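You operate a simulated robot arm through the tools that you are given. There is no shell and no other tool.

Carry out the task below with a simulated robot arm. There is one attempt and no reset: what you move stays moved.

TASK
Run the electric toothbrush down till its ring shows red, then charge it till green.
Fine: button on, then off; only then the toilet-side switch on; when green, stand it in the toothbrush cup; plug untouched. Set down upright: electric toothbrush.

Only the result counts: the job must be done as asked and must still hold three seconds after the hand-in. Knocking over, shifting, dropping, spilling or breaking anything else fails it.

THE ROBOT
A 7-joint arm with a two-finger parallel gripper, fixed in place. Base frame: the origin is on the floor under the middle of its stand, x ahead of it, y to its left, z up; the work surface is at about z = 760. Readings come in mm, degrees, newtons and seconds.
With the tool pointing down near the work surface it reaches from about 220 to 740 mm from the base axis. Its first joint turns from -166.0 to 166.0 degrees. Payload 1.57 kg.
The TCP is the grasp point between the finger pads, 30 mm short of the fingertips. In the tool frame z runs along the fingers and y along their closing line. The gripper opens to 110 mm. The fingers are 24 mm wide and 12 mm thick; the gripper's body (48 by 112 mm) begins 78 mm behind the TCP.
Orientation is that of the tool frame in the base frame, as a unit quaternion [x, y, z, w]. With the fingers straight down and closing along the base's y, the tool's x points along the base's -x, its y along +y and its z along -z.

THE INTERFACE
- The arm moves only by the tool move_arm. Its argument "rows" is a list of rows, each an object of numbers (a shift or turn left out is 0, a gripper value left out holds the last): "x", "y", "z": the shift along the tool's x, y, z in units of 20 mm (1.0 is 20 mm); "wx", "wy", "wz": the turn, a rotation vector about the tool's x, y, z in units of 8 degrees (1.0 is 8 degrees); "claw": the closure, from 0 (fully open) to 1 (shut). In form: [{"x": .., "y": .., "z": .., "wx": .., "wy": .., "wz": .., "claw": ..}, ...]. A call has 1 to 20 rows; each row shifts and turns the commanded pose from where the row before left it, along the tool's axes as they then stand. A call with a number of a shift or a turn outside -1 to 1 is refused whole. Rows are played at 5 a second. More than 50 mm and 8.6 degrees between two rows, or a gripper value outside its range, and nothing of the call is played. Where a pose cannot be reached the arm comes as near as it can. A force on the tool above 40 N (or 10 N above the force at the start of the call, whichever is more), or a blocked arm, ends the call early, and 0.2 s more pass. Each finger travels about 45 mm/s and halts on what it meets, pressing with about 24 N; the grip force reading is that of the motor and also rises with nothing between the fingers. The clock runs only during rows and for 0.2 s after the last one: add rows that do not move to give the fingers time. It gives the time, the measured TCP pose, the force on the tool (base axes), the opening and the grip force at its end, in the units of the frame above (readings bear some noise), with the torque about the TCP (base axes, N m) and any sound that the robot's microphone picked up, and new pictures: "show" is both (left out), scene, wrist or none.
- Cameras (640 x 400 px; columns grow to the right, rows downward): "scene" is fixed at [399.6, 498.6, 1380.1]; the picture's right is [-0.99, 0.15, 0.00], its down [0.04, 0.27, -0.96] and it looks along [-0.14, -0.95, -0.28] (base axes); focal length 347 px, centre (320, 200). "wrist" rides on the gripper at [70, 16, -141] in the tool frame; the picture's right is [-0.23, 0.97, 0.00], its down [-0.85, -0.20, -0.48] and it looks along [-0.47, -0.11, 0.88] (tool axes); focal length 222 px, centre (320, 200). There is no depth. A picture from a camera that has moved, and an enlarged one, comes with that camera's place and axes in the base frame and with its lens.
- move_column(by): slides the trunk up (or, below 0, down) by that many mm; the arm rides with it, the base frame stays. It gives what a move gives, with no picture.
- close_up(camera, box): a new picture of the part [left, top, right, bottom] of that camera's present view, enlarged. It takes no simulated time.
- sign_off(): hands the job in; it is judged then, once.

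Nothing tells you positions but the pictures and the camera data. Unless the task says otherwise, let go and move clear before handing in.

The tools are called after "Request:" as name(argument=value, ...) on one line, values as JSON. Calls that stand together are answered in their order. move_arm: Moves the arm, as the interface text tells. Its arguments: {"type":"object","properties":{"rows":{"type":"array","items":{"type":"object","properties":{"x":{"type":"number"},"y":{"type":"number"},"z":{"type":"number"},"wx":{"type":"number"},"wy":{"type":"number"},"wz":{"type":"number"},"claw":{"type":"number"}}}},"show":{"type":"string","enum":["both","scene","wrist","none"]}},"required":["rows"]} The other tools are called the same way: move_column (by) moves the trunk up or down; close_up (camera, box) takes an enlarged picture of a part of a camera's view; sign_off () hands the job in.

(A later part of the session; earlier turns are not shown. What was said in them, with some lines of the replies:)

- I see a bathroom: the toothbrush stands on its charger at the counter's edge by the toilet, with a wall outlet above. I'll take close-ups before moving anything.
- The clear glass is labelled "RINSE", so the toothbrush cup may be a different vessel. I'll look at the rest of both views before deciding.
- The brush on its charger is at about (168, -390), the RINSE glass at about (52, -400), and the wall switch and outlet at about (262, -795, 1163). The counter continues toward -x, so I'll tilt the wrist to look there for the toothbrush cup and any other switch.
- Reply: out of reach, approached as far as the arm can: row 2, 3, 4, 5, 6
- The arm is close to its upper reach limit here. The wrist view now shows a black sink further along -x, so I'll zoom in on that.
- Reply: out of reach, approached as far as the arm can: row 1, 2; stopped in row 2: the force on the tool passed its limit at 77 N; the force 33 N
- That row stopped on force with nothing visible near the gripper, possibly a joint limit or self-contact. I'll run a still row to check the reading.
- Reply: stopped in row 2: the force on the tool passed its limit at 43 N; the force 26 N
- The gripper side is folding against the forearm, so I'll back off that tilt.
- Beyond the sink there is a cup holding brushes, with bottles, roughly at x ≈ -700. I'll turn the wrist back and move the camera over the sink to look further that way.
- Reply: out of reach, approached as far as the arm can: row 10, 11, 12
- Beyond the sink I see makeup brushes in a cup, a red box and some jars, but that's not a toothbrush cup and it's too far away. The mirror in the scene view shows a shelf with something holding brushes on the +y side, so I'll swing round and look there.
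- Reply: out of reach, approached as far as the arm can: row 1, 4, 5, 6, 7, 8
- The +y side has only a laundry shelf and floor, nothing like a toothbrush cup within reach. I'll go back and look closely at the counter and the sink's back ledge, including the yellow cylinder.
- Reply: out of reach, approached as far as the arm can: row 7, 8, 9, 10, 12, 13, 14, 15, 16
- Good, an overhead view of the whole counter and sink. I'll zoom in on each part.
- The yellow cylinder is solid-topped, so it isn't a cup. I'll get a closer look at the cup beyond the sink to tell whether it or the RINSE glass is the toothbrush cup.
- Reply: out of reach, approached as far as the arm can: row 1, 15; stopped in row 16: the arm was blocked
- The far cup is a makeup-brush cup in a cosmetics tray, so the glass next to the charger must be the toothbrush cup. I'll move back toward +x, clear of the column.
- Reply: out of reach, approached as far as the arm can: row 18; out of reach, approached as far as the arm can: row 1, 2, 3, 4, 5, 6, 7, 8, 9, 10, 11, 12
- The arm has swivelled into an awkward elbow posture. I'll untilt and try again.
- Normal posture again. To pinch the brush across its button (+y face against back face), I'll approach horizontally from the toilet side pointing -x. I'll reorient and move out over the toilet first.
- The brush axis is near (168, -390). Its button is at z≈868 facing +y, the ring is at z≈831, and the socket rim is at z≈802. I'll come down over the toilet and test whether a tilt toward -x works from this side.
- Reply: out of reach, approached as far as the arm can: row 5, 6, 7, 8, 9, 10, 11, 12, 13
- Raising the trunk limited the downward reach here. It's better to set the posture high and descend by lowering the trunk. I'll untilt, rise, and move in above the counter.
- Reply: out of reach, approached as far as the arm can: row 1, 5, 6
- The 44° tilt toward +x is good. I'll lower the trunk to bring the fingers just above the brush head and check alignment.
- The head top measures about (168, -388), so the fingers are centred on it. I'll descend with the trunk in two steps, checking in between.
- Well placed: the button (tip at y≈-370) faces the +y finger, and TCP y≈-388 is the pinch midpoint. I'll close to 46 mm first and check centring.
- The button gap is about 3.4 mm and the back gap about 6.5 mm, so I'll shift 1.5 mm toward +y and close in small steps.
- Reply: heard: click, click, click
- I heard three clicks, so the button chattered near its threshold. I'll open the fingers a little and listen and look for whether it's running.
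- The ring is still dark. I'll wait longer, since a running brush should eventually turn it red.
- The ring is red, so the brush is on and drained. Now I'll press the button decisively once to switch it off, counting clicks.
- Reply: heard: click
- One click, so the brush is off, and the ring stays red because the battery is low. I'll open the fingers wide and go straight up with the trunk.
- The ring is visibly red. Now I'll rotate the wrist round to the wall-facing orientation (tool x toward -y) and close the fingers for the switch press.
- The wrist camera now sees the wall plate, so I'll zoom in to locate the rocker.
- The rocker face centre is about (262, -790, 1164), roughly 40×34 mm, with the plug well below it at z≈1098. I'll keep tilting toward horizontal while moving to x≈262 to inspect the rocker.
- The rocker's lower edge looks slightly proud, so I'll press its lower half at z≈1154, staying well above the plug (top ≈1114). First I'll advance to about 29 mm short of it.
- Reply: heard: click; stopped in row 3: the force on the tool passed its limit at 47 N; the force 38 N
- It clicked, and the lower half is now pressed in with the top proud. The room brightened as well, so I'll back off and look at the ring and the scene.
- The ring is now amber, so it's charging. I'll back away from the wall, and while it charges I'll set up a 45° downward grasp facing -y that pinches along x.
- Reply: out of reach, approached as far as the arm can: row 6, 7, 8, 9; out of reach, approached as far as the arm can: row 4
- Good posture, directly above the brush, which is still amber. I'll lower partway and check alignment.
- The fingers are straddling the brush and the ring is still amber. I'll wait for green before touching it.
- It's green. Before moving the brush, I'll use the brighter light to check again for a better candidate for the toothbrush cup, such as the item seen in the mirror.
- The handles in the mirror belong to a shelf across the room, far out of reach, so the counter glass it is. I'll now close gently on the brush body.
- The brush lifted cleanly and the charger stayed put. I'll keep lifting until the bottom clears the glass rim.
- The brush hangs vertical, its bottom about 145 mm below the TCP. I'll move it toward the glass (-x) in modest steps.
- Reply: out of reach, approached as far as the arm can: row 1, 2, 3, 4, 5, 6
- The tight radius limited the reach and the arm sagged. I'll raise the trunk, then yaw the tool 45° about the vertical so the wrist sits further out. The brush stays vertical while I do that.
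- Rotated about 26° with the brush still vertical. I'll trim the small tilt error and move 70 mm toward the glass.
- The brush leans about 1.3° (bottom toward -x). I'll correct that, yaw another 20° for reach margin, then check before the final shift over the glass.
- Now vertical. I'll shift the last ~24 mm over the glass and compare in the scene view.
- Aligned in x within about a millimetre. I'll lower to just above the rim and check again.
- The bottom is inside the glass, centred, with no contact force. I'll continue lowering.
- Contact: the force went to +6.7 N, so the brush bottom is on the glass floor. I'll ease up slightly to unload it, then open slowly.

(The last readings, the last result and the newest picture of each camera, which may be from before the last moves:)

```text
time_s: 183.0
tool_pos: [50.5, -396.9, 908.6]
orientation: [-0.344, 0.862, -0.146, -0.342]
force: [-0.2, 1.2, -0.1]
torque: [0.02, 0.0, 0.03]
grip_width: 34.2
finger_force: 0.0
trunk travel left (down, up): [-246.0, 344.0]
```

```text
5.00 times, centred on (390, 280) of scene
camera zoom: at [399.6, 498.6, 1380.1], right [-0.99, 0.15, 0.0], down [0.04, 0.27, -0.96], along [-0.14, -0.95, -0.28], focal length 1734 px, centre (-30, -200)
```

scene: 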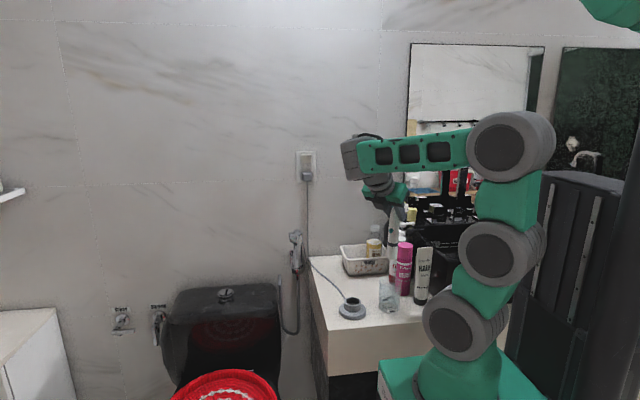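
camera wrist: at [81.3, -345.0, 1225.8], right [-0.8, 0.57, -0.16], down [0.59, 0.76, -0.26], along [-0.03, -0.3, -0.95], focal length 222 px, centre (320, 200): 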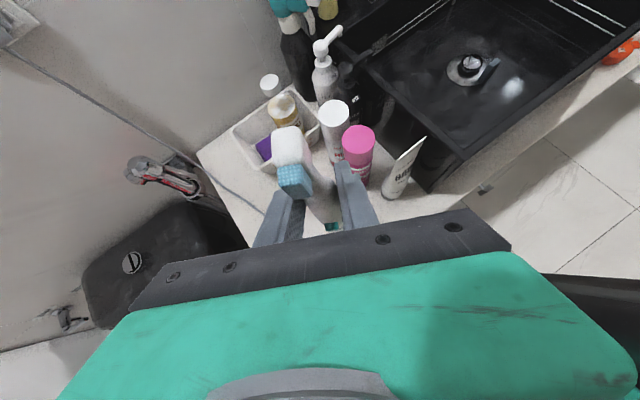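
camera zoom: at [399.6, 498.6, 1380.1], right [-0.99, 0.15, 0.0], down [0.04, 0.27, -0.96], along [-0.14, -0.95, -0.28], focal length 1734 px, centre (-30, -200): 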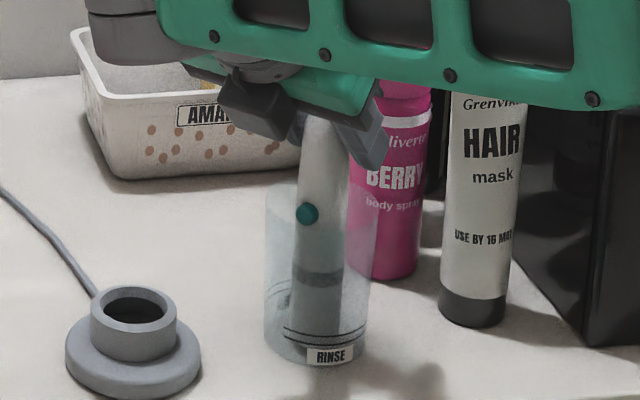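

The brush stands on its own in the glass. I'll open a bit more and back straight out along the tool axis.

Request:
move_arm(rows=[{"claw": 0.6}, {"claw": 0.5}, {}, {}], show="none")

Request:
close_up(camera="wrist", box=[220, 110, 440, 250])

Request:
move_arm(rows=[{"z": -0.3}, {"z": -0.5}, {"z": -0.6}, {}], show="both")

```text
time_s: 184.0
tool_pos: [49.7, -395.5, 909.3]
orientation: [-0.344, 0.862, -0.146, -0.342]
force: [0.6, -0.4, 1.1]
torque: [0.01, 0.03, 0.01]
grip_width: 54.7
finger_force: 0.0
trunk travel left (down, up): [-246.0, 344.0]
```

```text
2.86 times, centred on (330, 180) of wrist
camera zoom: at [71.4, -349.9, 1060.2], right [-0.55, 0.81, -0.17], down [0.83, 0.51, -0.24], along [-0.11, -0.28, -0.96], focal length 635 px, centre (291, 257)
```

zoom: 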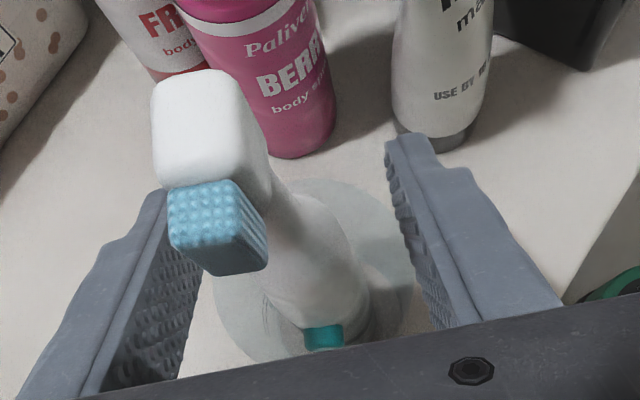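

```text
time_s: 185.0
tool_pos: [64.2, -383.2, 929.1]
orientation: [-0.344, 0.863, -0.145, -0.342]
force: [0.4, -1.0, -0.5]
torque: [0.01, 0.01, 0.0]
grip_width: 54.9
finger_force: 0.1
trunk travel left (down, up): [-246.0, 344.0]
camera wrist: at [85.4, -336.7, 1079.6], right [-0.55, 0.81, -0.17], down [0.83, 0.51, -0.24], along [-0.11, -0.28, -0.96], focal length 222 px, centre (320, 200)
```

scene: 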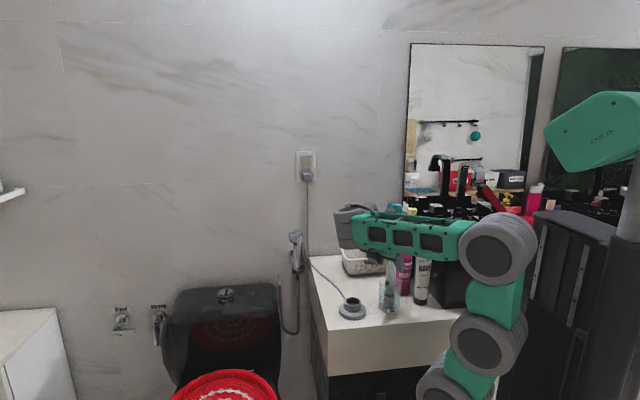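
wrist: 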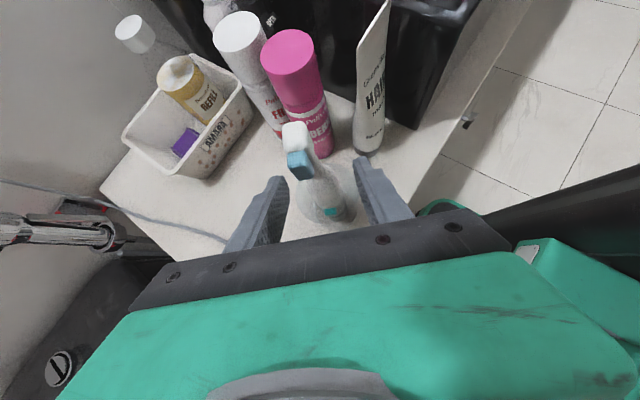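

Request:
move_arm(rows=[{"z": -0.8}, {"z": -0.8}, {"z": -0.8}, {"z": -0.8}, {}], show="both")

Request:
close_up(camera="scene", box=[350, 220, 420, 320])

```text
time_s: 186.2
tool_pos: [90.8, -355.0, 967.9]
orientation: [-0.344, 0.862, -0.146, -0.341]
force: [-1.0, 0.2, -0.3]
torque: [0.0, -0.01, 0.03]
grip_width: 55.2
finger_force: 0.1
out of reach, approached as far as the arm can: row 4
trunk travel left (down, up): [-246.0, 344.0]
camera wrist: at [111.4, -309.3, 1119.0], right [-0.56, 0.81, -0.17], down [0.82, 0.51, -0.24], along [-0.11, -0.28, -0.96], focal length 222 px, centre (320, 200)
```

scene: 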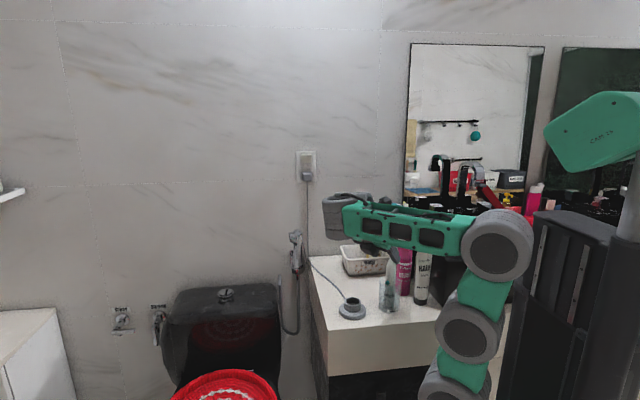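
wrist: 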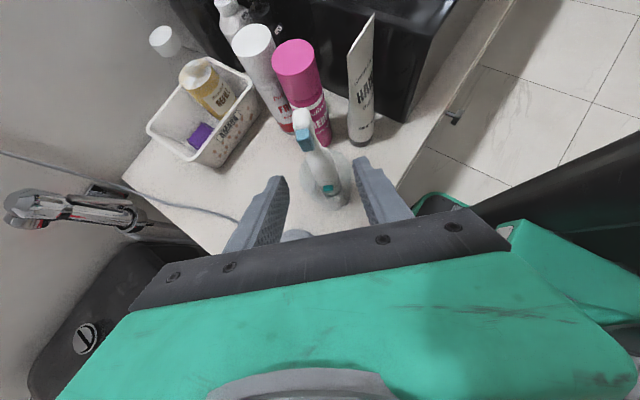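

```text
4.00 times, centred on (385, 270) of scene
camera zoom: at [399.6, 498.6, 1380.1], right [-0.99, 0.15, 0.0], down [0.04, 0.27, -0.96], along [-0.14, -0.95, -0.28], focal length 1388 px, centre (60, -80)
```

zoom: 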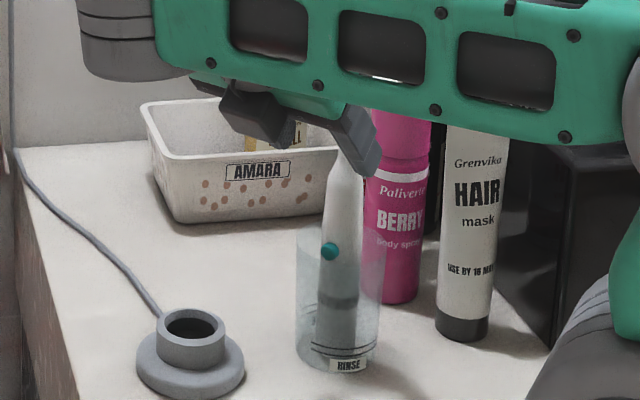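

The fingers are clear of the brush. I'll rise straight up and then look at the final state.

Request:
move_column(by=200)

Request:
move_arm(rows=[{"z": -0.5}, {}, {}], show="both")

Request:
close_up(camera="scene", box=[350, 220, 420, 320])

Request:
close_up(camera="wrist", box=[200, 60, 440, 240])

```text
time_s: 188.4
tool_pos: [90.7, -355.8, 1168.1]
orientation: [-0.344, 0.862, -0.146, -0.341]
force: [0.4, -1.0, -0.1]
torque: [0.0, 0.0, 0.01]
grip_width: 54.9
finger_force: 0.1
trunk travel left (down, up): [-446.0, 144.0]
```

```text
time_s: 189.2
tool_pos: [91.6, -356.4, 1167.7]
orientation: [-0.344, 0.862, -0.147, -0.342]
force: [0.3, -0.1, -0.5]
torque: [-0.01, 0.02, -0.02]
grip_width: 54.9
finger_force: 0.1
out of reach, approached as far as the arm can: row 1
trunk travel left (down, up): [-446.0, 144.0]
camera wrist: at [111.4, -309.4, 1319.1], right [-0.56, 0.81, -0.17], down [0.82, 0.51, -0.24], along [-0.11, -0.28, -0.96], focal length 222 px, centre (320, 200)
```

scene: 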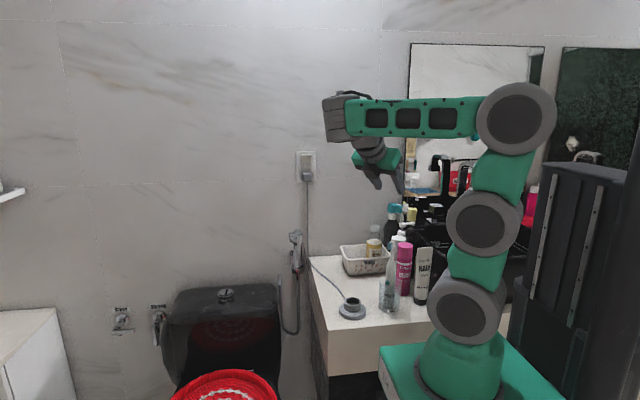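
wrist: 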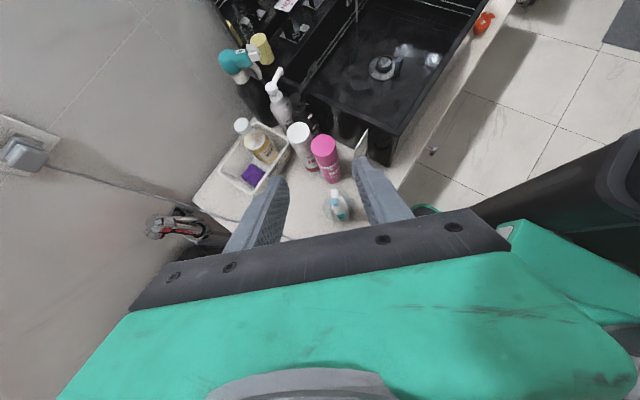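

```text
4.00 times, centred on (385, 270) of scene
camera zoom: at [399.6, 498.6, 1380.1], right [-0.99, 0.15, 0.0], down [0.04, 0.27, -0.96], along [-0.14, -0.95, -0.28], focal length 1388 px, centre (60, -80)
```

zoom: 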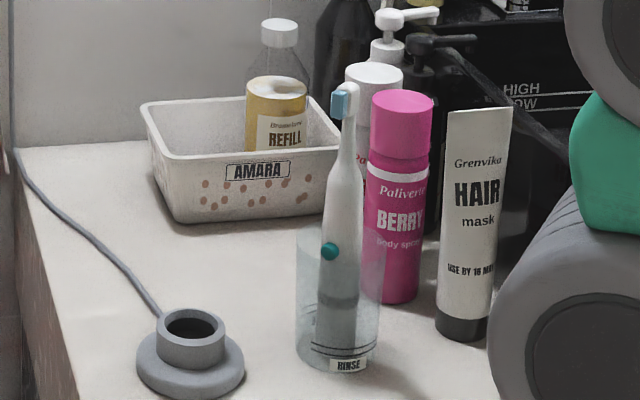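

```text
2.22 times, centred on (320, 150) of wrist
camera zoom: at [111.4, -309.4, 1319.1], right [-0.56, 0.81, -0.17], down [0.82, 0.51, -0.24], along [-0.11, -0.28, -0.96], focal length 494 px, centre (320, 311)
```

zoom: 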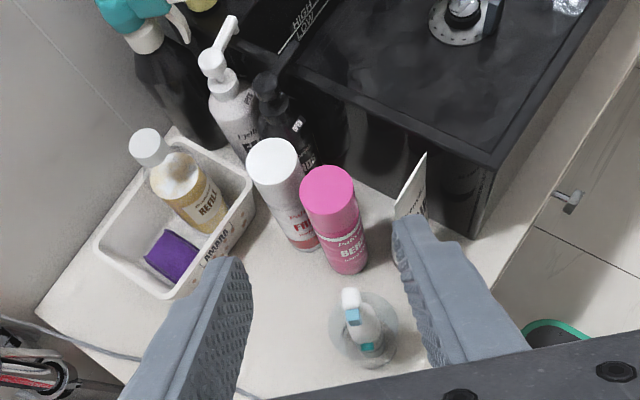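

The toothbrush stands upright in the glass, switched off and charged, and its ring has stayed dark since leaving the charger. The charger, the plug and the other items look unmoved, and the arm is clear, so I'm handing in.

Request:
sign_off()

```text
The job is handed in.
```

The electric toothbrush was run down to red, charged to green, and now stands upright in the clear glass on the counter. I've handed the job in, but I haven't been told the verdict.

- **Run down:** I pressed the button and the brush ran until its ring turned red. That first press registered three clicks instead of one, which left it on.
- **Off:** One more press, a single click, switched it off. The ring has stayed dark since it left the charger, so it doesn't appear to have kept running.
- **Charging:** Only after that did I press the toilet-side switch. The ring went amber, then green. That switch also turned on the room light, which is still on. I didn't touch the plug.
- **Cup:** I took the clear glass labelled "RINSE" to be the toothbrush cup. It was the only cup within reach, so if you meant a different one, this step is wrong.

The charger and the other items look to be where they were, and the arm is clear of everything.
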